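You operate a simulated robot arm through the tools that you are given. There is no shell and no other tool.

The job below is to be done with a simulated robot arm. You get a single attempt, and the scene is never put back.

TASK
Move the two bolts to the holes that tablet 2 names.
Fine: wake it first; shut the rack lid and book the job last.

Only the result counts: the job must be done as asked and must still hold three seconds after the hand-in. Knocking over, shifting, dropping, spilling or breaking anything else fails it. Lids that push on must go on centred and level and be pressed home; caps that screw on are set level and turned clockwise until they are tight.

THE ROBOT
A 6-joint arm with a three-finger gripper, fixed in place. Base frame: the origin is on the floor under the middle of its stand, x ahead of it, y to its left, z up; the work surface is at about z = 900. Lengths are in mm, angles in rad, forces in N, time in s.
It reaches about 1213 mm from its shoulder. Its first joint turns from -2.897 to 2.897 rad. Payload 4.89 kg.
The tool frame sits at the grasp point between the pads (the TCP): z along the fingers, y along the line on which they close. The tips reach 30 mm beyond it. The gripper opens to 164 mm; its body begins 125 mm behind the TCP.
Orientation is that of the tool frame in the base frame, as a unit quaternion [x, y, z, w]. With the fingers straight down and closing along the base's y, the tool's x points along the base's -x, its y along +y and its z along -z.

THE INTERFACE
- The arm moves only by the tool servo_tool. Its argument "rows" is one flat list of numbers, 7 for each row, row after row: the gripper command, from -1 (shut) to 1 (fully open), values between in proportion, then the shift along the tool's x, y, z in units of 50 mm (1.0 is 50 mm), then the turn, a rotation vector about the tool's x, y, z in units of 6 degrees (1.0 is 6 degrees). In form: [grip, tx, ty, tz, rx, ry, rz, grip, tx, ty, tz, rx, ry, rz, ...]. A call has 1 to 20 rows; each row shifts and turns the commanded pose from where the row before left it, along the tool's axes as they then stand. A call with a number of a shift or a turn outside -1 to 1 is refused whole. A row lasts 0.2 s, in which the tool goes at most 50 mm and 0.15 rad; a call with a longer step from one row to the next is refused whole, and so is a gripper value outside its range. Where a pose cannot be reached the arm comes as near as it can. A force on the tool above 90 N (or 10 N above the force at the start of the call, whichever is more), or a blocked arm, ends the call early, and 0.2 s more pass. The fingers move at their own pace (about 108 mm/s each) and stop on an object; they squeeze with about 42 N. The grip force told is the motor's: it shows also when the fingers shut on nothing. Time passes only in rows, and 0.2 s behind the last, so rows that do not move let the fingers close. It gives the time, the measured TCP pose, the force on the tool (base axes), the opening and the grip force at its end, in the units of the frame above (readings bear some noise), with the torque about the TCP (base axes, N m) and any sound that the robot's microphone picked up, and new pictures: "pictures" is both (left out), scene, wrist or none.
- Cameras (640 x 400 px; columns grow to the right, rows downward): "scene" is fixed at [55.6, 511.9, 1544.2]; the picture's right is [0.10, -1.00, 0.00], its down [-0.60, -0.06, -0.79] and it looks along [0.79, 0.08, -0.61] (base axes); focal length 322 px, centre (320, 200). "wrist" rides on the gripper at [76, -2, -152] in the tool frame; the picture's right is [0.02, 1.00, 0.00], its down [-0.88, 0.02, -0.47] and it looks along [-0.47, 0.01, 0.88] (tool axes); focal length 247 px, centre (320, 200). There is no depth. A picture from a camera that has moved, and an enlarged one, comes with that camera's place and axes in the base frame and with its lens. The place of the scene camera against the robot may be out by one fixed shift of up to 25 mm in any direction.
- move_column(by): moves the trunk up (or, below 0, down) by that many mm; the arm rides with it, the base frame stays. It gives what a move gives, with no picture.
- inspect(camera, box): a new picture of the part [left, top, right, bottom] of that camera's present view, enlarged. The clock stands still meanwhile.
- hand_in(): hands the job in; it is judged then, once.

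Places have to be worked out from the pictures, the camera data and where the tool is seen. Open the gripper and draw the arm clear of the work before you hand the job in, unless the task says otherwise.

The tools are called after ">>>" by a JSON object that holds its "method" and its "body". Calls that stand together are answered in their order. servo_tool: Moves the arm, as the interface text tells. Its arguments: {"type":"object","properties":{"rows":{"type":"array","items":{"type":"number"}},"pictures":{"type":"string","enum":["both","scene","wrist","none"]}},"required":["rows"]} The other tools are called the same way: move_column (by) moves the trunk up or down; inspect (camera, box) takes an enlarged picture of a part of a camera's view; hand_in () hands the job in.

At the start:

```text
clock: 0.0
tcp_pos: [452.8, 533.6, 1272.3]
tcp_rot: [0.0, 1.0, 0.0, -0.001]
wrist_force: [0.7, -0.3, -0.7]
wrist_torque: [0.05, 0.02, -0.01]
opening: 163.9
gripper_force: 0.0
trunk travel left (down, up): [-175.0, 215.0]
```

scene: 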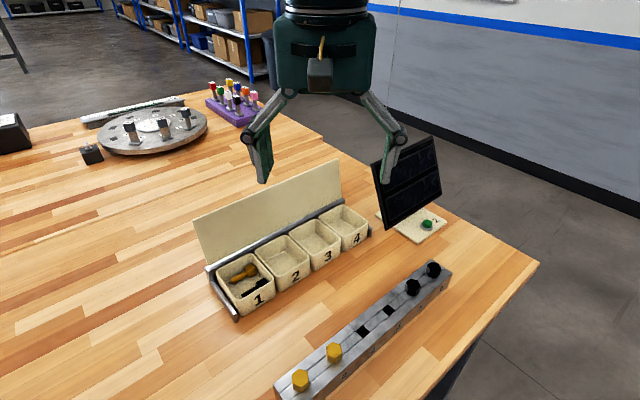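
wrist: 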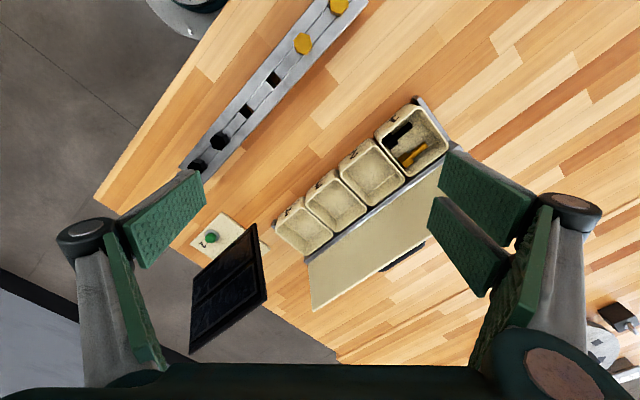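

I start by enlarging the parts of the scene that matter: the tablet, its button, the rack with bins and the bolt bar.

>>> {"method": "inspect", "body": {"camera": "scene", "box": [340, 120, 480, 260]}}

>>> {"method": "inspect", "body": {"camera": "scene", "box": [260, 240, 480, 400]}}

>>> {"method": "inspect", "body": {"camera": "scene", "box": [180, 150, 380, 330]}}

>>> {"method": "inspect", "body": {"camera": "scene", "box": [0, 60, 300, 180]}}

>>> {"method": "inspect", "body": {"camera": "wrist", "box": [160, 0, 460, 200]}}

>>> {"method": "inspect", "body": {"camera": "wrist", "box": [160, 180, 460, 370]}}

```text
2.86 times, centred on (410, 190) of scene
camera zoom: at [55.6, 511.9, 1544.2], right [0.1, -1.0, 0.0], down [-0.6, -0.06, -0.79], along [0.79, 0.08, -0.61], focal length 920 px, centre (63, 229)
```

zoom: 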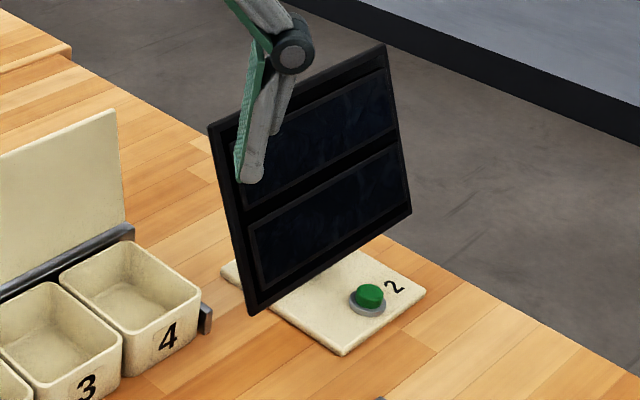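

```text
2.50 times, centred on (370, 320) of scene
camera zoom: at [55.6, 511.9, 1544.2], right [0.1, -1.0, 0.0], down [-0.6, -0.06, -0.79], along [0.79, 0.08, -0.61], focal length 805 px, centre (195, -100)
```

zoom: 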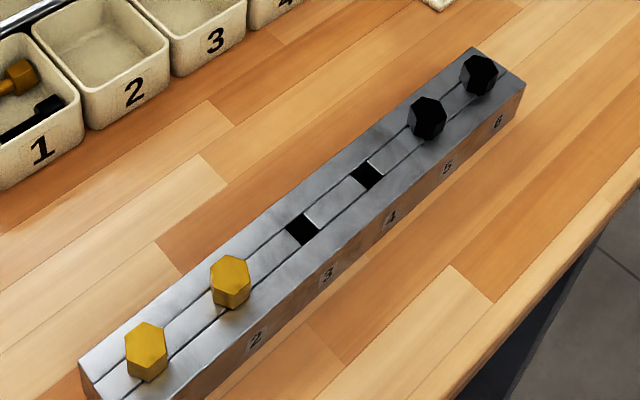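

```text
2.22 times, centred on (280, 240) of scene
camera zoom: at [55.6, 511.9, 1544.2], right [0.1, -1.0, 0.0], down [-0.6, -0.06, -0.79], along [0.79, 0.08, -0.61], focal length 716 px, centre (409, 111)
```

zoom: 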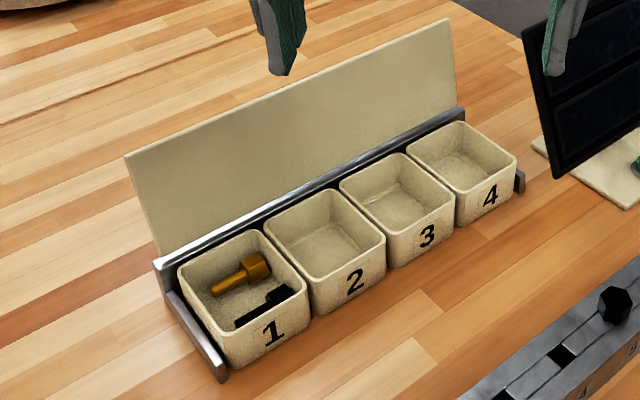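

```text
2.13 times, centred on (150, 120) of scene
camera zoom: at [55.6, 511.9, 1544.2], right [0.1, -1.0, 0.0], down [-0.6, -0.06, -0.79], along [0.79, 0.08, -0.61], focal length 687 px, centre (683, 371)
```

zoom: 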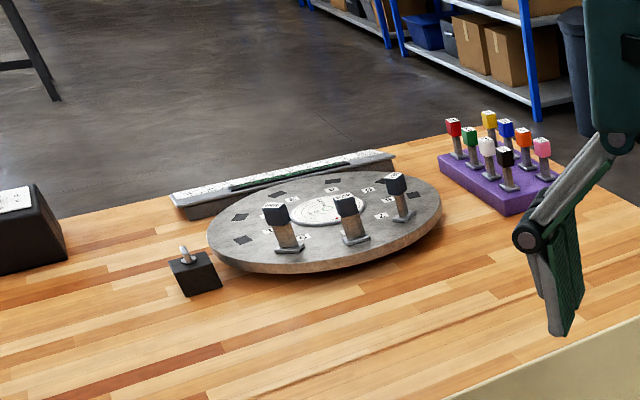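

```text
2.00 times, centred on (310, 100) of wrist
camera zoom: at [375.7, 530.8, 1425.9], right [-0.02, 1.0, 0.0], down [0.88, 0.02, 0.47], along [0.47, 0.01, -0.88], focal length 494 px, centre (340, 400)
```

zoom: 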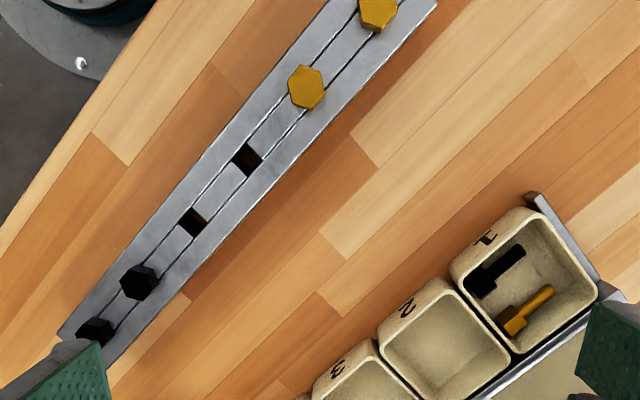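

```text
2.11 times, centred on (310, 275) of wrist
camera zoom: at [375.7, 530.8, 1425.9], right [-0.02, 1.0, 0.0], down [0.88, 0.02, 0.47], along [0.47, 0.01, -0.88], focal length 520 px, centre (341, 42)
```

zoom: 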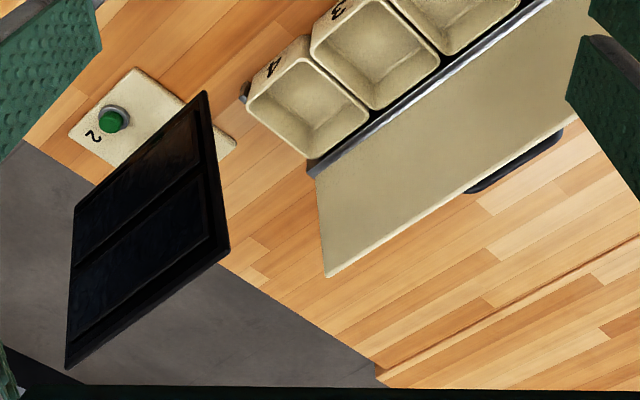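

The button on tablet 2's foot is at about (758, 265) and the screen faces (-x,-y), so I turn the gripper 45° and shut it. Then I move it to in front of the tablet, high and clear, for a better look.

>>> {"method": "servo_tool", "body": {"rows": [-1, 0, 0, 0, 0, 0, -1, -1, 0, 0, 0, 0, 0, -1, -1, 0, 0, 0, 0, 0, -1, -1, 0, 0, 0, 0, 0, -1, -1, 0, 0, 0, 0, 0, -1, -1, 0, 0, 0, 0, 0, -1, -1, 0, 0, 0, 0, 0, -1, -1, 0, 0, 0, 0, 0, -0.5, -1, 0.115, -0.814, 0.244, 0, 0, 0, -1, 0.115, -0.814, 0.244, 0, 0, 0, -1, 0.115, -0.814, 0.244, 0, 0, 0, -1, 0.115, -0.814, 0.244, 0, 0, 0, -1, 0.115, -0.814, 0.244, 0, 0, 0, -1, 0.115, -0.814, 0.244, 0, 0, 0, -1, 0.115, -0.814, 0.244, 0, 0, 0, -1, 0.115, -0.814, 0.244, 0, 0, 0, -1, 0.115, -0.814, 0.244, 0, 0, 0, -1, 0.115, -0.814, 0.244, 0, 0, 0], "pictures": "both"}}

```text
clock: 3.8
tcp_pos: [699.5, 204.0, 1152.7]
tcp_rot: [-0.383, 0.924, -0.002, 0.001]
wrist_force: [-1.6, 1.0, 0.6]
wrist_torque: [-0.13, -0.3, 0.01]
opening: 0.0
gripper_force: 41.8
trunk travel left (down, up): [-175.0, 215.0]
camera wrist: at [645.8, 147.5, 1305.2], right [-0.72, 0.69, 0.0], down [0.61, 0.64, 0.47], along [0.33, 0.34, -0.88], focal length 247 px, centre (320, 200)
```

scene: 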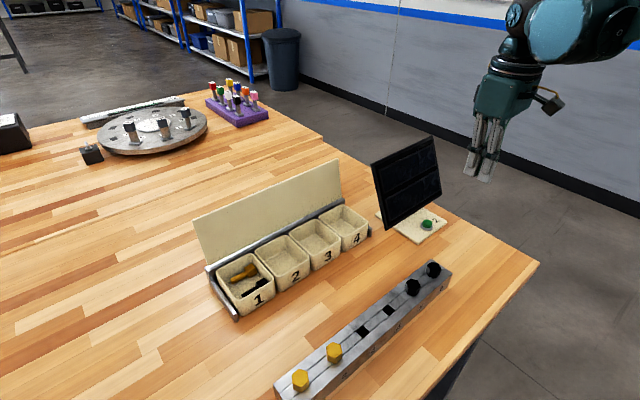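
wrist: 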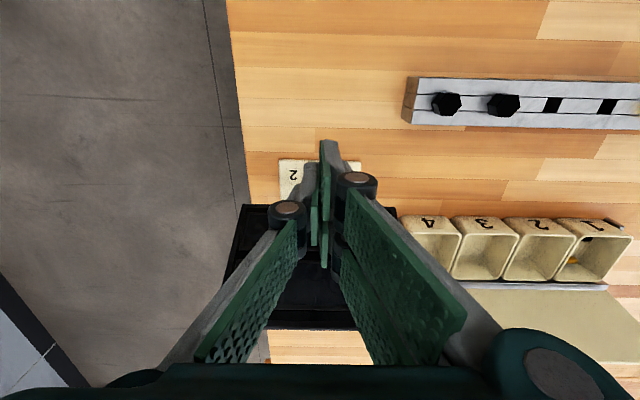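

The screen is still dark, and the shut fingers hide the button from the wrist. I enlarge both views to see the shape of the shut fingertips and the tablet's foot before pressing.

>>> {"method": "inspect", "body": {"camera": "scene", "box": [440, 70, 560, 190]}}

>>> {"method": "inspect", "body": {"camera": "wrist", "box": [230, 110, 430, 280]}}

>>> {"method": "inspect", "body": {"camera": "scene", "box": [360, 130, 460, 250]}}

>>> {"method": "inspect", "body": {"camera": "wrist", "box": [380, 60, 640, 300]}}

```text
3.33 times, centred on (500, 130) of scene
camera zoom: at [55.6, 511.9, 1544.2], right [0.1, -1.0, 0.0], down [-0.6, -0.06, -0.79], along [0.79, 0.08, -0.61], focal length 1074 px, centre (-280, 433)
```

zoom: 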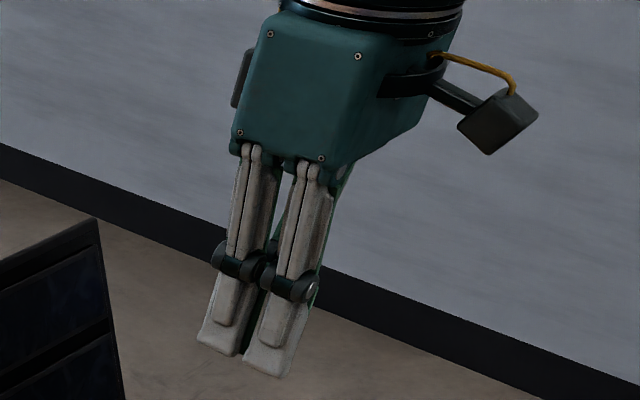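

```text
2.35 times, centred on (330, 195) of wrist
camera zoom: at [645.8, 147.5, 1305.2], right [-0.72, 0.69, 0.0], down [0.61, 0.64, 0.47], along [0.33, 0.34, -0.88], focal length 581 px, centre (296, 212)
```

zoom: 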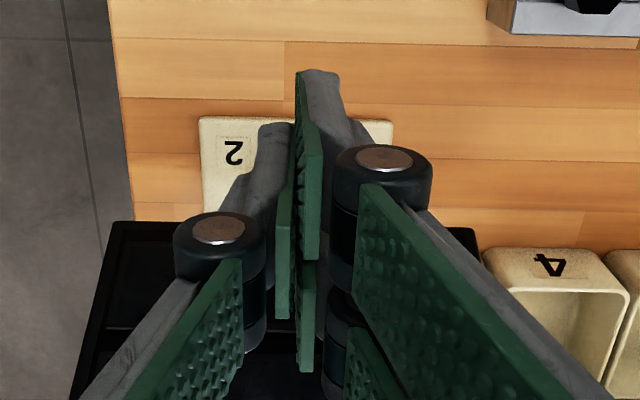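

```text
3.33 times, centred on (410, 190) of scene
camera zoom: at [55.6, 511.9, 1544.2], right [0.1, -1.0, 0.0], down [-0.6, -0.06, -0.79], along [0.79, 0.08, -0.61], focal length 1074 px, centre (20, 233)
```

zoom: 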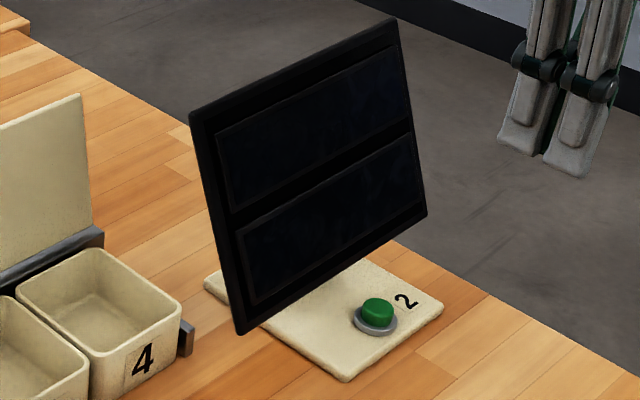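

```text
1.67 times, centred on (510, 180) of wrist
camera zoom: at [645.8, 147.5, 1305.2], right [-0.72, 0.69, 0.0], down [0.61, 0.64, 0.47], along [0.33, 0.34, -0.88], focal length 412 px, centre (3, 233)
```

zoom: 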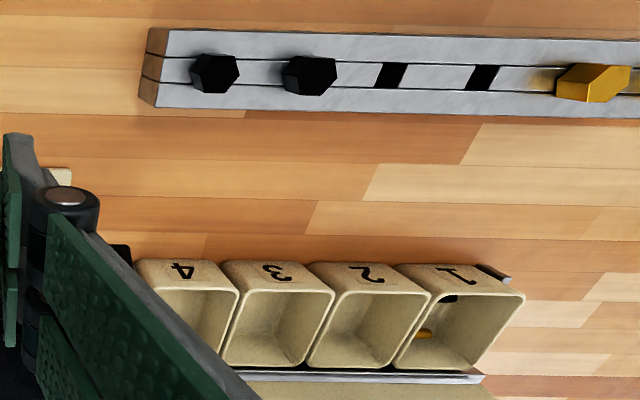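

The three tips are a pair on the tool's +y side and a single finger on -y. I turn the gripper 90° in place so the single finger faces away from the screen and I can see the button from the side.

>>> {"method": "servo_tool", "body": {"rows": [-1, 0, 0, 0, 0, 0, 1, -1, 0, 0, 0, 0, 0, 1, -1, 0, 0, 0, 0, 0, 1, -1, 0, 0, 0, 0, 0, 1, -1, 0, 0, 0, 0, 0, 1, -1, 0, 0, 0, 0, 0, 1, -1, 0, 0, 0, 0, 0, 1, -1, 0, 0, 0, 0, 0, 1, -1, 0, 0, 0, 0, 0, 1, -1, 0, 0, 0, 0, 0, 1, -1, 0, 0, 0, 0, 0, 1, -1, 0, 0, 0, 0, 0, 1, -1, 0, 0, 0, 0, 0, 1, -1, 0, 0, 0, 0, 0, 1, -1, 0, 0, 0, 0, 0, 1], "pictures": "both"}}

```text
clock: 7.0
tcp_pos: [700.0, 204.0, 1150.3]
tcp_rot: [0.383, 0.924, 0.0, 0.0]
wrist_force: [0.1, -0.4, -0.4]
wrist_torque: [0.02, 0.01, 0.01]
opening: 0.0
gripper_force: 41.5
trunk travel left (down, up): [-175.0, 215.0]
camera wrist: at [644.4, 257.0, 1303.4], right [0.69, 0.72, 0.0], down [0.64, -0.61, 0.47], along [0.34, -0.33, -0.88], focal length 247 px, centre (320, 200)
```

scene: 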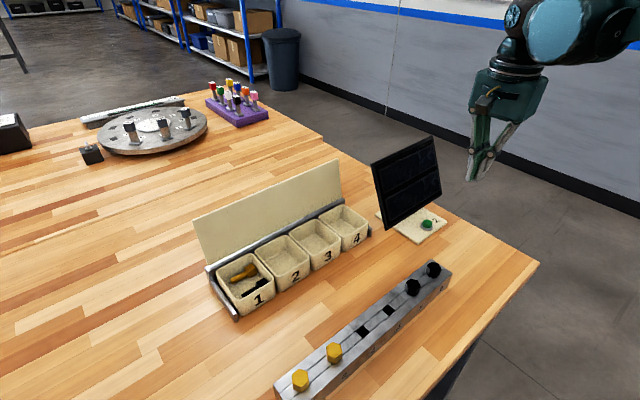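
wrist: 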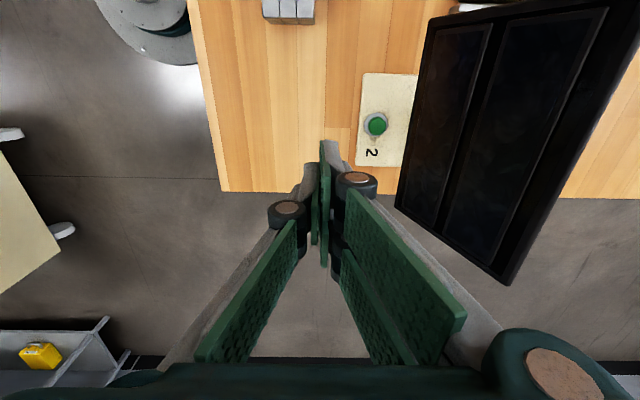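

From two wrist views the button top triangulates to about (754.5, 267, 924), with the screen's lower edge some 44 mm behind it. I tilt the gripper 20° away from the screen and hover above the button with the single finger leading.

>>> {"method": "servo_tool", "body": {"rows": [-1, 0, 0, 0, -0.8333, 0, 0, -1, 0, 0, 0, -0.8333, 0, 0, -1, 0, 0, 0, -0.8333, 0, 0, -1, 0, 0, 0, -0.8333, 0, 0, -1, 0.024, 0.113, 0.637, 0, 0, 0, -1, 0.024, 0.113, 0.637, 0, 0, 0, -1, 0.024, 0.113, 0.637, 0, 0, 0, -1, 0.024, 0.113, 0.637, 0, 0, 0, -1, 0.024, 0.113, 0.637, 0, 0, 0, -1, 0, 0, 0, 0, 0, 0], "pictures": "both"}}

```text
clock: 9.2
tcp_pos: [754.6, 266.5, 1009.8]
tcp_rot: [0.376, 0.91, 0.16, 0.067]
wrist_force: [0.7, 0.5, -0.8]
wrist_torque: [-0.03, 0.06, 0.0]
opening: 0.3
gripper_force: 41.8
trunk travel left (down, up): [-175.0, 215.0]
camera wrist: at [662.2, 281.4, 1152.9], right [0.65, 0.68, 0.34], down [0.52, -0.72, 0.45], along [0.55, -0.11, -0.82], focal length 247 px, centre (320, 200)
```

scene: 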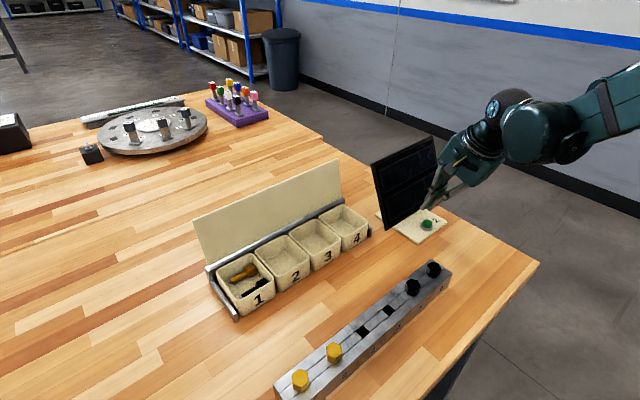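
wrist: 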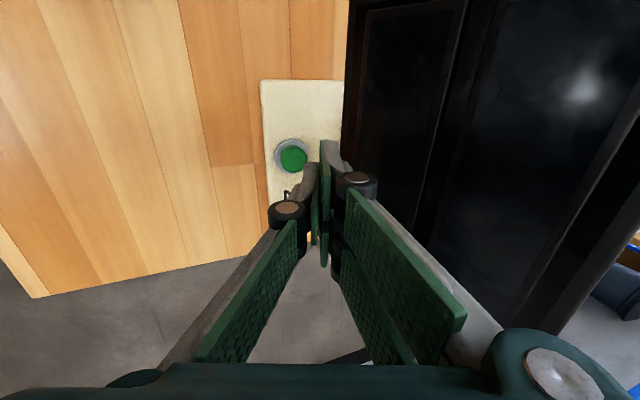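

The tip now lines up over the green button at about (757, 267). I lower it straight down, slowly near the expected contact at TCP z ≈ 957.

>>> {"method": "servo_tool", "body": {"rows": [-1, 0, -0.1026, 0.282, 0, 0, 0, -1, 0, -0.1026, 0.282, 0, 0, 0, -1, 0, -0.1026, 0.282, 0, 0, 0, -1, 0, -0.01368, 0.0376, 0, 0, 0, -1, 0, -0.01368, 0.0376, 0, 0, 0, -1, 0, -0.01368, 0.0376, 0, 0, 0, -1, 0, -0.01368, 0.0376, 0, 0, 0, -1, 0, -0.01368, 0.0376, 0, 0, 0], "pictures": "both"}}

```text
clock: 11.0
tcp_pos: [754.0, 267.3, 956.3]
tcp_rot: [0.377, 0.91, 0.161, 0.067]
wrist_force: [0.2, -0.2, 1.5]
wrist_torque: [0.01, 0.01, -0.04]
opening: 0.1
gripper_force: 41.6
trunk travel left (down, up): [-175.0, 215.0]
camera wrist: at [661.3, 282.5, 1099.2], right [0.65, 0.68, 0.34], down [0.52, -0.72, 0.45], along [0.55, -0.11, -0.82], focal length 247 px, centre (320, 200)
```

scene: 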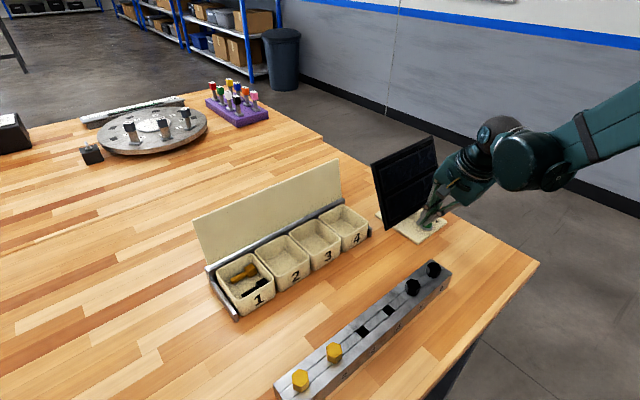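
wrist: 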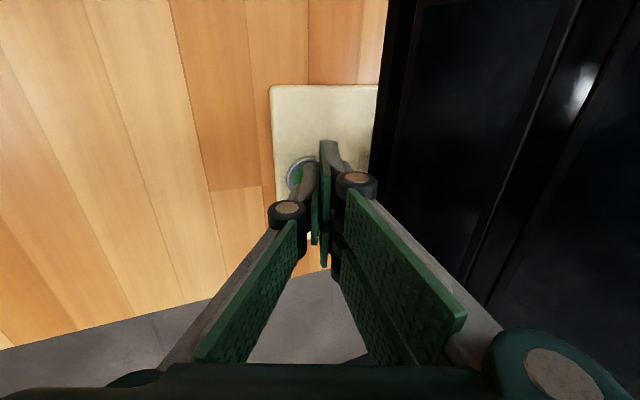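

The force is only about 1.5 N so far. I enlarge the wrist view to check that the fingertip is really over the button.

>>> {"method": "inspect", "body": {"camera": "wrist", "box": [250, 120, 390, 220]}}

>>> {"method": "inspect", "body": {"camera": "scene", "box": [380, 170, 480, 250]}}

```text
4.00 times, centred on (320, 170) of wrist
camera zoom: at [661.3, 282.5, 1099.2], right [0.65, 0.68, 0.34], down [0.52, -0.72, 0.45], along [0.55, -0.11, -0.82], focal length 988 px, centre (320, 320)
```

zoom: 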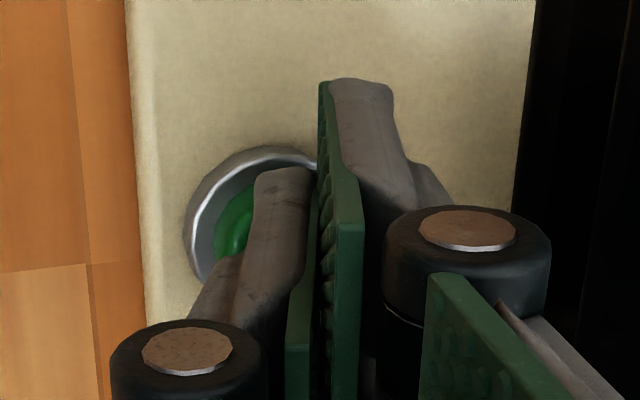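

```text
5.00 times, centred on (430, 210) of scene
camera zoom: at [55.6, 511.9, 1544.2], right [0.1, -1.0, 0.0], down [-0.6, -0.06, -0.79], along [0.79, 0.08, -0.61], focal length 1611 px, centre (-230, 150)
```

zoom: 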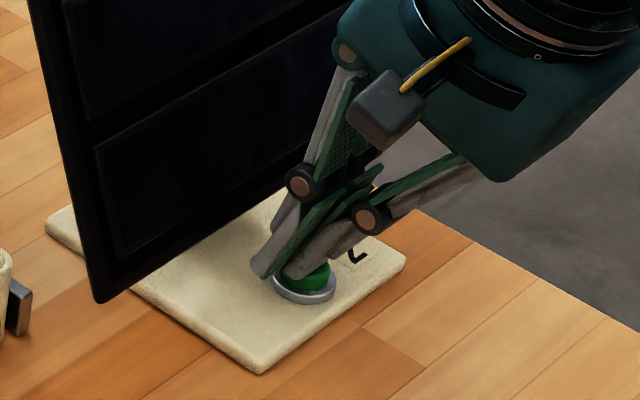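

The single fingertip sits over the green button. I press further down in 1.5 mm steps.

>>> {"method": "servo_tool", "body": {"rows": [-1, 0, -0.06, 0.02, 0, 0, 0, -1, 0, -0.0103, 0.0282, 0, 0, 0, -1, 0, -0.0103, 0.0282, 0, 0, 0, -1, 0, -0.0103, 0.0282, 0, 0, 0, -1, 0, -0.0103, 0.0282, 0, 0, 0], "pictures": "scene"}}

```text
clock: 12.2
tcp_pos: [751.3, 265.1, 947.9]
tcp_rot: [0.376, 0.91, 0.161, 0.066]
wrist_force: [1.1, 0.6, 29.6]
wrist_torque: [-0.05, -0.13, -0.02]
opening: 0.1
gripper_force: 41.6
trunk travel left (down, up): [-175.0, 215.0]
heard: click
```

scene: 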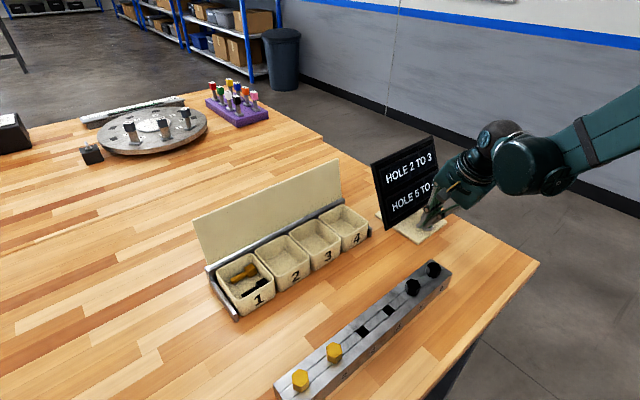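

A click was heard and the tablet woke up: "HOLE 2 TO 3 / HOLE 5 TO …". I back straight up and away from the screen to read it.

>>> {"method": "servo_tool", "body": {"rows": [-1, 0, 0.1026, -0.282, 0, 0, 0, -1, 0, 0.1026, -0.282, 0, 0, 0, -1, 0, 0.1026, -0.282, 0, 0, 0, -1, 0, 0.1026, -0.282, 0, 0, 0, -1, 0, 0, -0.8, 0, 0, 0, -1, 0, 0, -0.8, 0, 0, 0, -1, 0, 0, -0.8, 0, 0, 0, -1, 0, 0, 0, 0, 0, 0], "pictures": "both"}}

>>> {"method": "inspect", "body": {"camera": "scene", "box": [360, 130, 460, 250]}}

```text
clock: 14.0
tcp_pos: [721.8, 235.2, 1120.2]
tcp_rot: [0.376, 0.91, 0.161, 0.066]
wrist_force: [-1.1, 0.2, 0.6]
wrist_torque: [0.02, -0.09, -0.02]
opening: 0.2
gripper_force: 41.6
trunk travel left (down, up): [-175.0, 215.0]
camera wrist: at [628.7, 251.3, 1264.1], right [0.65, 0.68, 0.34], down [0.52, -0.72, 0.45], along [0.55, -0.11, -0.82], focal length 247 px, centre (320, 200)
```

scene: 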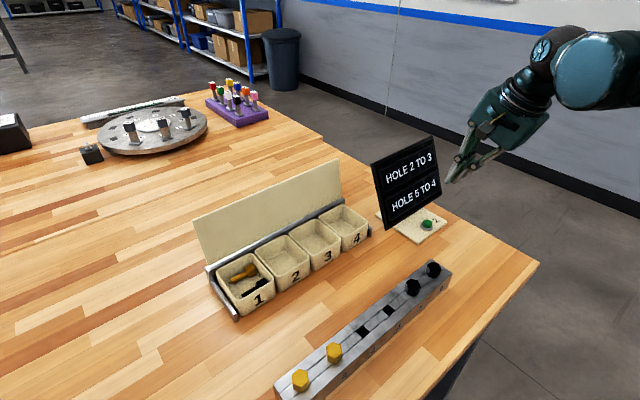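
wrist: 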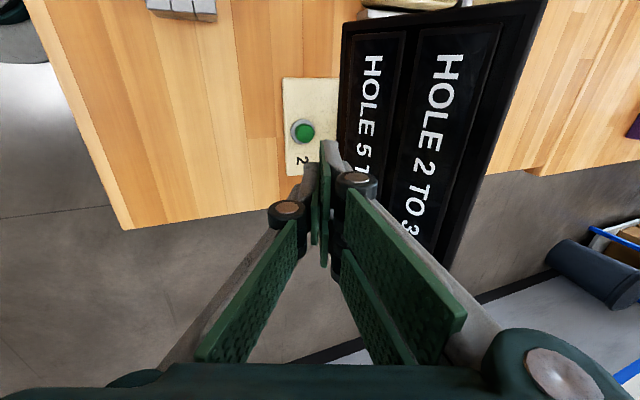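

```text
3.33 times, centred on (410, 190) of scene
camera zoom: at [55.6, 511.9, 1544.2], right [0.1, -1.0, 0.0], down [-0.6, -0.06, -0.79], along [0.79, 0.08, -0.61], focal length 1074 px, centre (20, 233)
```

zoom: 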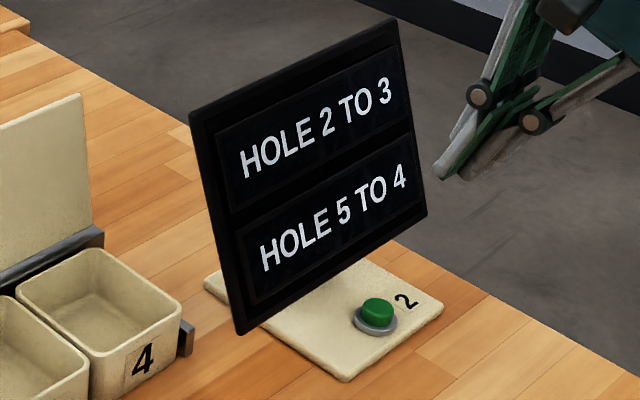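

Tablet 2 reads "HOLE 2 TO 3" and "HOLE 5 TO 4". I straighten the tool, leave the tablet area and hover over the bar near holes 2–3 with the gripper open for an exact look.

>>> {"method": "servo_tool", "body": {"rows": [-1, 0, 0, 0, 0.8333, 0, 0, -1, 0, 0, 0, 0.8333, 0, 0, -1, 0, 0, 0, 0.8333, 0, 0, -1, 0, 0, 0, 0.8333, 0, 0, -1, 0.802, -0.166, 0.08, 0, 0, 0, -1, 0.802, -0.166, 0.08, 0, 0, 0, 1, 0.802, -0.166, 0.08, 0, 0, 0, 1, 0.802, -0.166, 0.08, 0, 0, 0, 1, 0.802, -0.166, 0.08, 0, 0, 0, 1, 0.802, -0.166, 0.08, 0, 0, 0, 1, 0.802, -0.166, 0.08, 0, 0, 0, 1, 0.802, -0.166, 0.08, 0, 0, 0, 1, 0.802, -0.166, 0.08, 0, 0, 0, 1, 0.802, -0.166, 0.08, 0, 0, 0, 1, 0, 0, 0, 0, 0, 0], "pictures": "both"}}

>>> {"method": "inspect", "body": {"camera": "scene", "box": [370, 190, 470, 260]}}

```text
clock: 17.2
tcp_pos: [379.2, 458.3, 1076.7]
tcp_rot: [0.383, 0.924, -0.001, 0.0]
wrist_force: [0.4, 0.2, -0.6]
wrist_torque: [0.01, -0.01, -0.02]
opening: 163.8
gripper_force: 0.1
trunk travel left (down, up): [-175.0, 215.0]
camera wrist: at [323.8, 511.1, 1230.7], right [0.69, 0.72, 0.0], down [0.64, -0.61, 0.47], along [0.34, -0.33, -0.88], focal length 247 px, centre (320, 200)
```

scene: 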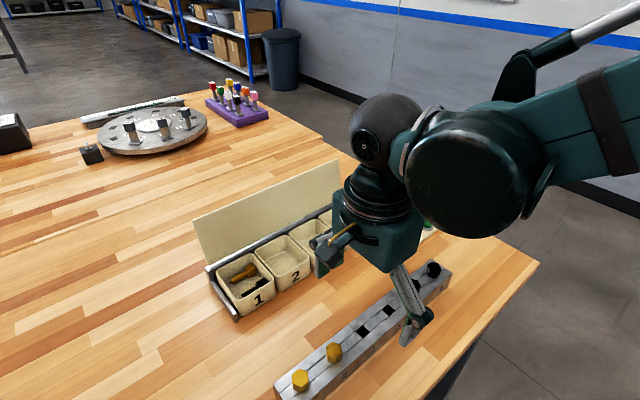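
wrist: 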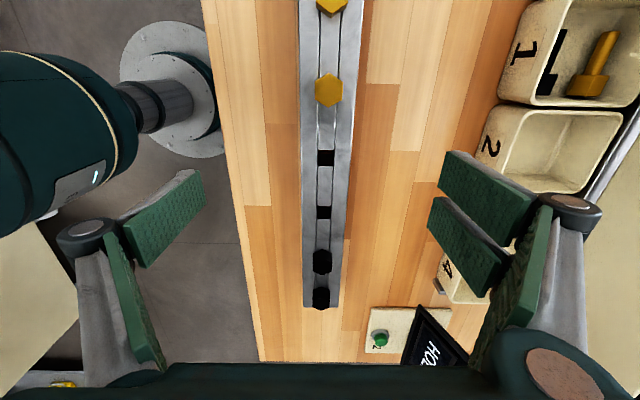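

```text
5.71 times, centred on (420, 225) of scene
camera zoom: at [55.6, 511.9, 1544.2], right [0.1, -1.0, 0.0], down [-0.6, -0.06, -0.79], along [0.79, 0.08, -0.61], focal length 1841 px, centre (-251, 57)
```

zoom: 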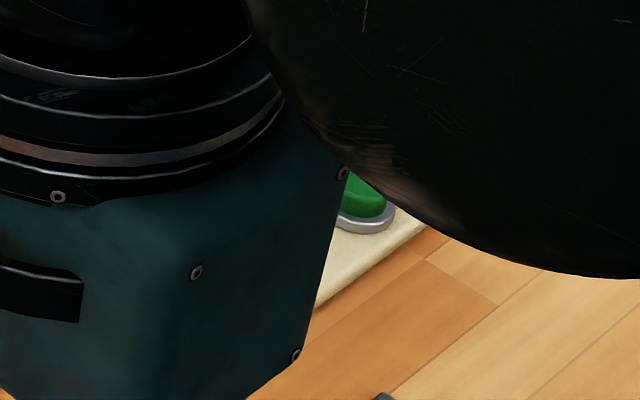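

The bar lies along the tool's x axis as planned. I enlarge the wrist view on the bar's holes and on the bins.

>>> {"method": "inspect", "body": {"camera": "wrist", "box": [250, 0, 410, 110]}}

>>> {"method": "inspect", "body": {"camera": "wrist", "box": [260, 100, 400, 320]}}

>>> {"method": "inspect", "body": {"camera": "wrist", "box": [470, 0, 640, 210]}}

>>> {"method": "inspect", "body": {"camera": "wrist", "box": [0, 180, 200, 400]}}

```text
3.64 times, centred on (330, 55) of wrist
camera zoom: at [323.8, 511.1, 1230.7], right [0.69, 0.72, 0.0], down [0.64, -0.61, 0.47], along [0.34, -0.33, -0.88], focal length 898 px, centre (284, 727)
```

zoom: 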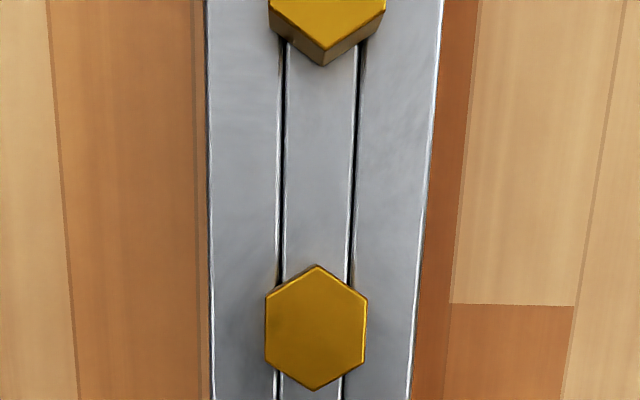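

```text
1.82 times, centred on (330, 210) of wrist
camera zoom: at [323.8, 511.1, 1230.7], right [0.69, 0.72, 0.0], down [0.64, -0.61, 0.47], along [0.34, -0.33, -0.88], focal length 449 px, centre (302, 182)
```

zoom: 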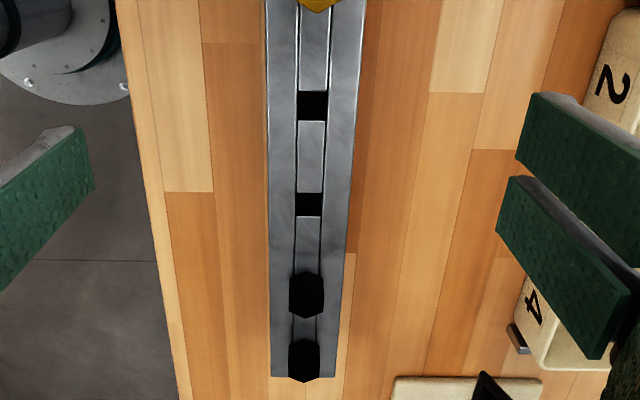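

```text
1.90 times, centred on (555, 105) of wrist
camera zoom: at [323.8, 511.1, 1230.7], right [0.69, 0.72, 0.0], down [0.64, -0.61, 0.47], along [0.34, -0.33, -0.88], focal length 470 px, centre (-128, 381)
```

zoom: 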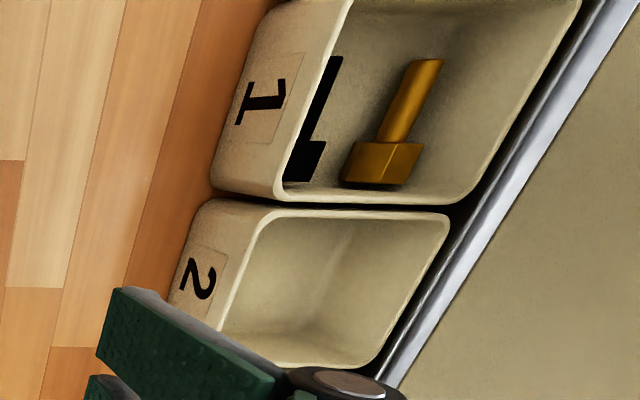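

```text
1.82 times, centred on (100, 290) of wrist
camera zoom: at [323.8, 511.1, 1230.7], right [0.69, 0.72, 0.0], down [0.64, -0.61, 0.47], along [0.34, -0.33, -0.88], focal length 449 px, centre (720, 36)
```

zoom: 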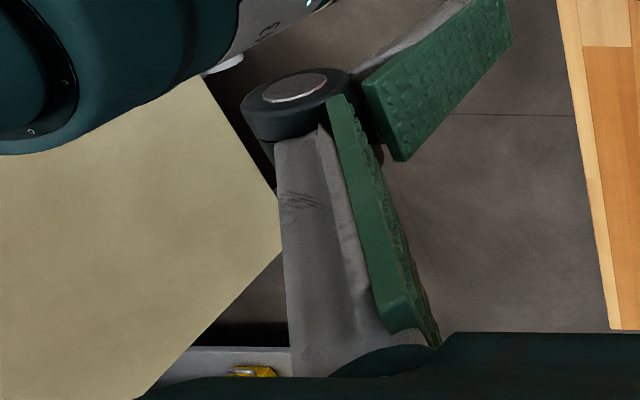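

By triangulation the bar's top is near z ≈ 965, the hole pitch is about 70 mm, the head's flats are square to the bar and bolt 2 stands at about (342, 504). I move above it and open to about 82 mm to measure the offset.

>>> {"method": "servo_tool", "body": {"rows": [0, 0.587, 0.06, 0.317, 0, 0, 0, 0, 0.587, 0.06, 0.317, 0, 0, 0, 0, 0, 0, 0, 0, 0, 0, 0, 0, 0, 0, 0, 0, 0], "pictures": "both"}}

>>> {"method": "inspect", "body": {"camera": "wrist", "box": [240, 100, 400, 300]}}

>>> {"method": "inspect", "body": {"camera": "scene", "box": [260, 250, 460, 400]}}

```text
clock: 18.2
tcp_pos: [341.2, 505.9, 1045.5]
tcp_rot: [0.383, 0.924, 0.0, 0.0]
wrist_force: [0.6, 1.2, -0.8]
wrist_torque: [-0.07, 0.01, 0.02]
opening: 82.1
gripper_force: 0.1
trunk travel left (down, up): [-175.0, 215.0]
camera wrist: at [286.0, 558.4, 1199.0], right [0.69, 0.72, 0.0], down [0.64, -0.61, 0.47], along [0.34, -0.33, -0.88], focal length 247 px, centre (320, 200)
```

scene: 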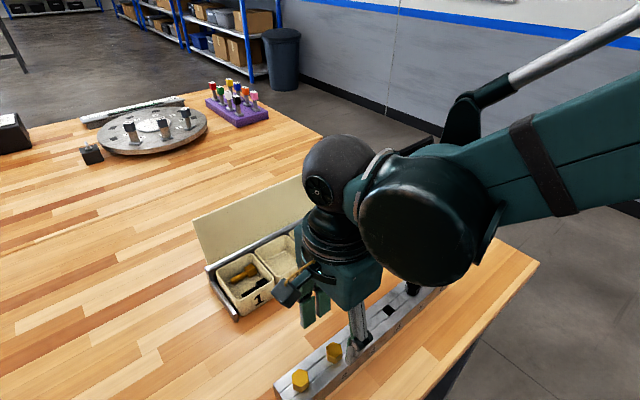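
wrist: 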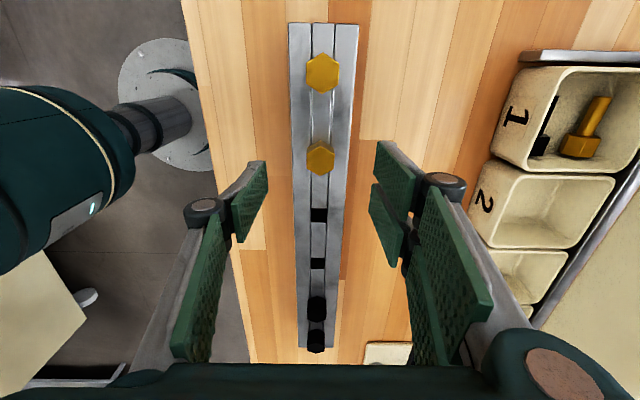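

```text
2.00 times, centred on (320, 200) of wrist
camera zoom: at [286.0, 558.4, 1199.0], right [0.69, 0.72, 0.0], down [0.64, -0.61, 0.47], along [0.34, -0.33, -0.88], focal length 494 px, centre (320, 200)
```

zoom: 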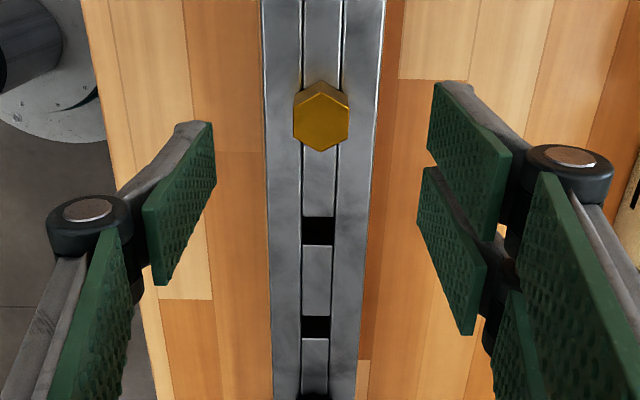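

```text
2.67 times, centred on (360, 325) of scene
camera zoom: at [55.6, 511.9, 1544.2], right [0.1, -1.0, 0.0], down [-0.6, -0.06, -0.79], along [0.79, 0.08, -0.61], focal length 859 px, centre (213, -133)
```

zoom: 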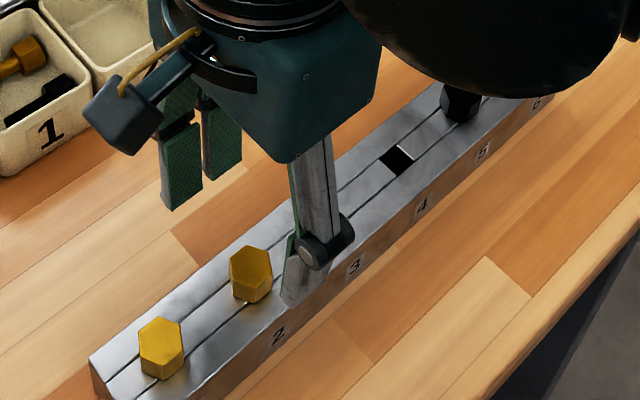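

The bolt sits almost exactly under the TCP. I enlarge more for the exact offset of the head and the two holes.

>>> {"method": "inspect", "body": {"camera": "wrist", "box": [290, 135, 354, 175]}}

>>> {"method": "inspect", "body": {"camera": "wrist", "box": [280, 195, 360, 275]}}

>>> {"method": "inspect", "body": {"camera": "wrist", "box": [280, 20, 360, 100]}}

```text
10.00 times, centred on (322, 155) of wrist
camera zoom: at [286.0, 558.4, 1199.0], right [0.69, 0.72, 0.0], down [0.64, -0.61, 0.47], along [0.34, -0.33, -0.88], focal length 2470 px, centre (300, 650)
```

zoom: 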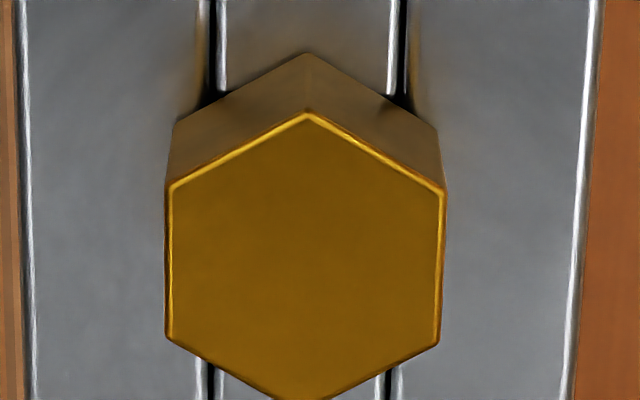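

```text
5.00 times, centred on (320, 235) of wrist
camera zoom: at [286.0, 558.4, 1199.0], right [0.69, 0.72, 0.0], down [0.64, -0.61, 0.47], along [0.34, -0.33, -0.88], focal length 1235 px, centre (320, 25)
```

zoom: 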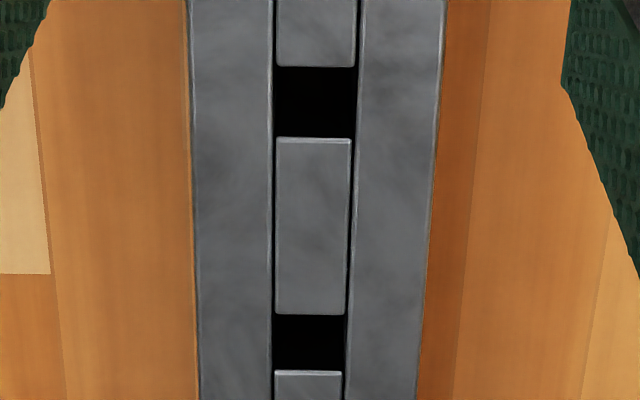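

```text
5.00 times, centred on (320, 60) of wrist
camera zoom: at [286.0, 558.4, 1199.0], right [0.69, 0.72, 0.0], down [0.64, -0.61, 0.47], along [0.34, -0.33, -0.88], focal length 1235 px, centre (320, 900)
```

zoom: 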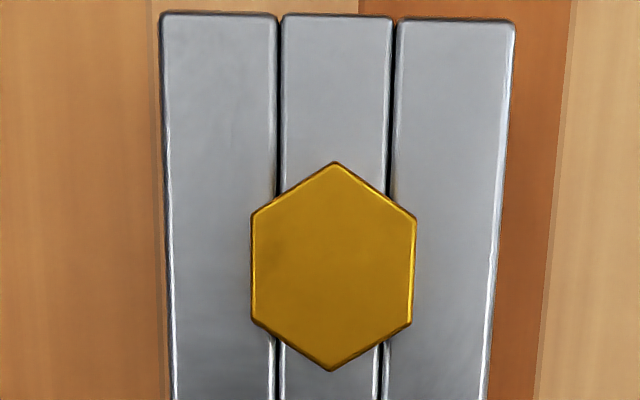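

Bolt 2's head is about 2.6 mm toward +x of the tool and centred in y; the hole pitch works out at 70 mm and the head's underside at z ≈ 964. I descend so the tips stop a few mm above the bar and check before closing.

>>> {"method": "servo_tool", "body": {"rows": [0, 0.052, 0, 0.4, 0, 0, 0, 0, 0, 0, 0.3, 0, 0, 0, 0, 0, 0, 0.14, 0, 0, 0, 0, 0, 0, 0.08, 0, 0, 0, 0, 0, 0, 0, 0, 0, 0], "pictures": "both"}}

>>> {"method": "inspect", "body": {"camera": "wrist", "box": [240, 90, 400, 190]}}

>>> {"method": "inspect", "body": {"camera": "scene", "box": [260, 280, 420, 400]}}

```text
clock: 19.4
tcp_pos: [340.7, 509.2, 1003.1]
tcp_rot: [0.383, 0.924, -0.001, -0.001]
wrist_force: [-0.5, 0.7, -0.3]
wrist_torque: [0.01, 0.0, 0.02]
opening: 82.4
gripper_force: 0.0
trunk travel left (down, up): [-175.0, 215.0]
camera wrist: at [285.6, 560.4, 1154.9], right [0.69, 0.72, 0.0], down [0.64, -0.61, 0.47], along [0.34, -0.33, -0.88], focal length 247 px, centre (320, 200)
```

scene: 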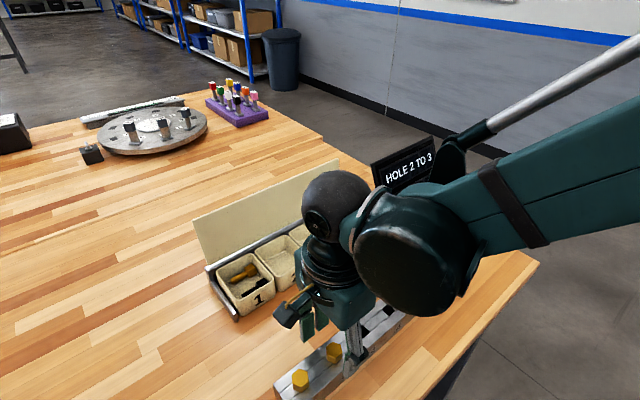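
wrist: 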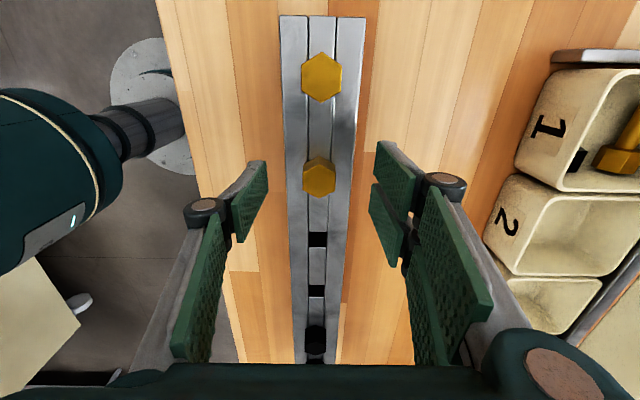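

```text
4.00 times, centred on (320, 140) of wrist
camera zoom: at [285.6, 560.4, 1154.9], right [0.69, 0.72, 0.0], down [0.64, -0.61, 0.47], along [0.34, -0.33, -0.88], focal length 988 px, centre (320, 440)
```

zoom: 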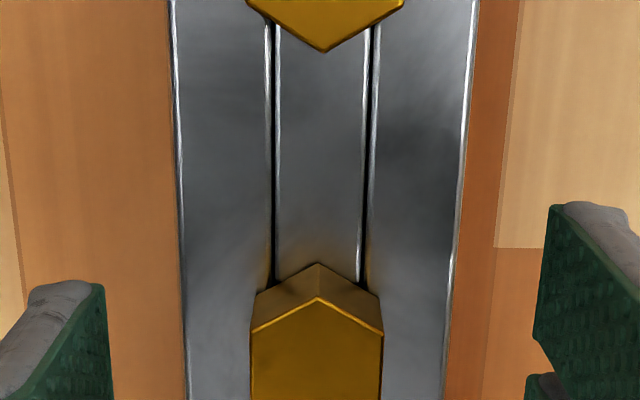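

```text
3.33 times, centred on (340, 340) of scene
camera zoom: at [55.6, 511.9, 1544.2], right [0.1, -1.0, 0.0], down [-0.6, -0.06, -0.79], along [0.79, 0.08, -0.61], focal length 1074 px, centre (253, -267)
```

zoom: 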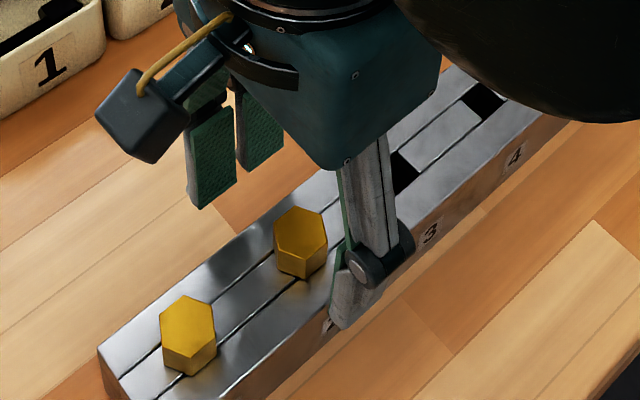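

The tips are a few mm above the bar with no contact force. I enlarge the bolt between the fingers once more to check the centring before I close.

>>> {"method": "inspect", "body": {"camera": "wrist", "box": [288, 150, 352, 205]}}

>>> {"method": "inspect", "body": {"camera": "wrist", "box": [280, 220, 360, 310]}}

```text
7.27 times, centred on (320, 178) of wrist
camera zoom: at [285.6, 560.4, 1154.9], right [0.69, 0.72, 0.0], down [0.64, -0.61, 0.47], along [0.34, -0.33, -0.88], focal length 1796 px, centre (320, 364)
```

zoom: 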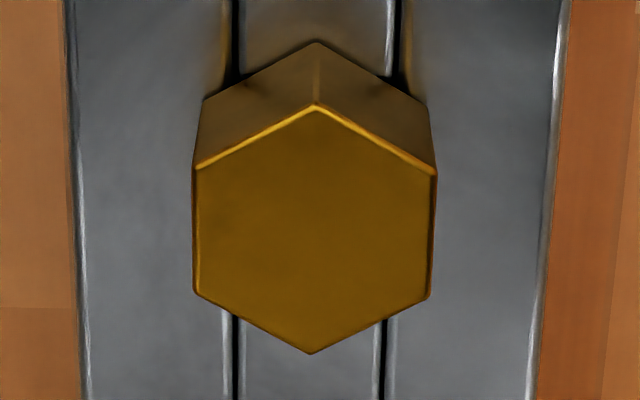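

```text
4.44 times, centred on (320, 265) of wrist
camera zoom: at [285.6, 560.4, 1154.9], right [0.69, 0.72, 0.0], down [0.64, -0.61, 0.47], along [0.34, -0.33, -0.88], focal length 1098 px, centre (320, -89)
```

zoom: 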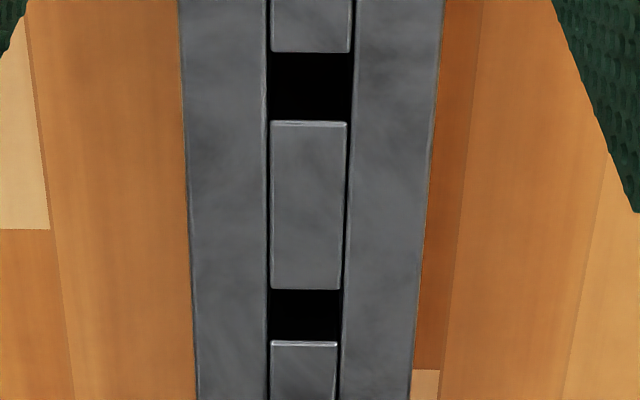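

The pitch check says the tips are still about 10 mm above the bar, and the bolt sits 1 mm toward -y. I go down 6 mm, shift 1 mm and close on the head.

>>> {"method": "servo_tool", "body": {"rows": [0, 0, -0.02, 0.06, 0, 0, 0, 0, 0, 0, 0.06, 0, 0, 0, 0, 0, 0, 0, 0, 0, 0, -1, 0, 0, 0, 0, 0, 0, -1, 0, 0, 0, 0, 0, 0, -1, 0, 0, 0, 0, 0, 0, -1, 0, 0, 0, 0, 0, 0], "pictures": "both"}}

>>> {"method": "inspect", "body": {"camera": "wrist", "box": [250, 110, 390, 250]}}

>>> {"method": "inspect", "body": {"camera": "scene", "box": [260, 280, 420, 400]}}

```text
clock: 21.0
tcp_pos: [339.8, 507.1, 996.5]
tcp_rot: [0.383, 0.924, 0.0, -0.001]
wrist_force: [8.7, 8.0, 3.7]
wrist_torque: [0.24, -0.29, 0.2]
opening: 26.1
gripper_force: 41.7
trunk travel left (down, up): [-175.0, 215.0]
camera wrist: at [284.8, 560.0, 1149.1], right [0.69, 0.72, 0.0], down [0.64, -0.61, 0.47], along [0.34, -0.33, -0.88], focal length 247 px, centre (320, 200)
```

scene: 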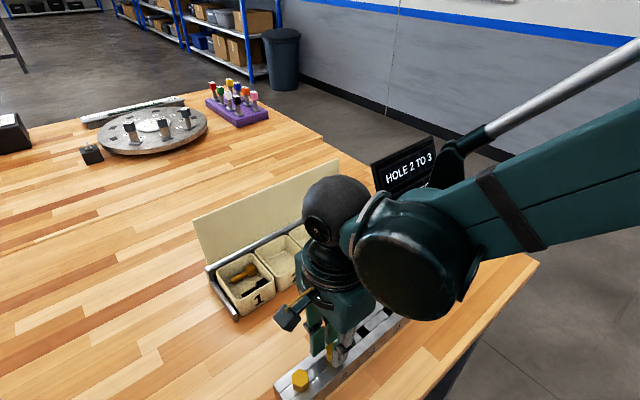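
wrist: 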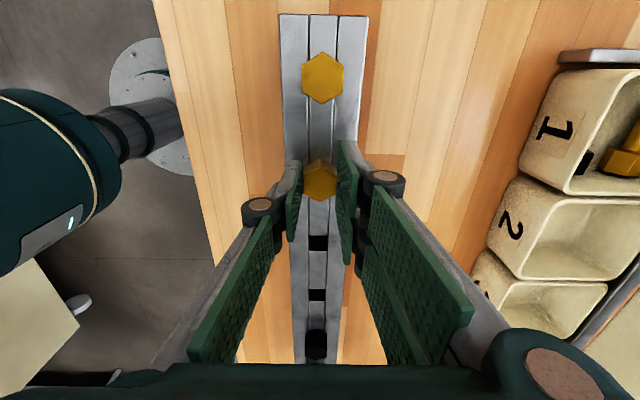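

```text
2.86 times, centred on (320, 180) of wrist
camera zoom: at [284.8, 560.0, 1149.1], right [0.69, 0.72, 0.0], down [0.64, -0.61, 0.47], along [0.34, -0.33, -0.88], focal length 706 px, centre (320, 257)
```

zoom: 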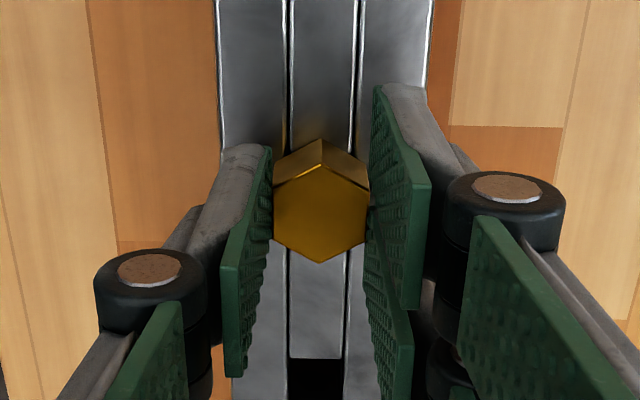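

```text
3.33 times, centred on (340, 340) of scene
camera zoom: at [55.6, 511.9, 1544.2], right [0.1, -1.0, 0.0], down [-0.6, -0.06, -0.79], along [0.79, 0.08, -0.61], focal length 1074 px, centre (253, -267)
```

zoom: 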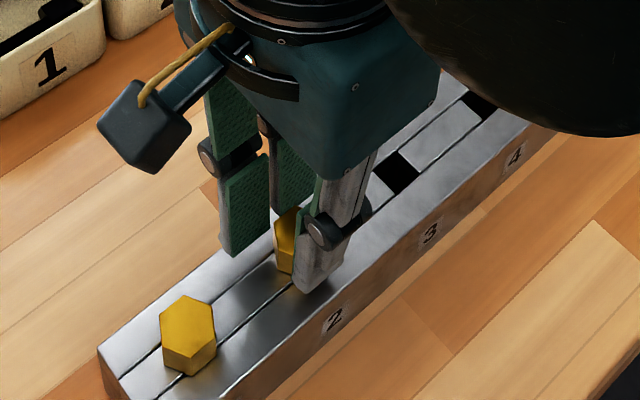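

The head is held (opening 26 mm), but a side force of about 12 N along the tool's +y shows the tool is slightly off the bar's centre line. I ease over in small steps toward +y and watch the force.

>>> {"method": "servo_tool", "body": {"rows": [-1, 0, 0.012, 0, 0, 0, 0, -1, 0, 0, 0, 0, 0, 0], "pictures": "none"}}

```text
clock: 21.6
tcp_pos: [340.1, 507.3, 997.4]
tcp_rot: [0.382, 0.924, 0.0, 0.0]
wrist_force: [0.0, -0.4, -0.5]
wrist_torque: [0.02, 0.01, 0.0]
opening: 26.2
gripper_force: 42.2
trunk travel left (down, up): [-175.0, 215.0]
heard: pop
```

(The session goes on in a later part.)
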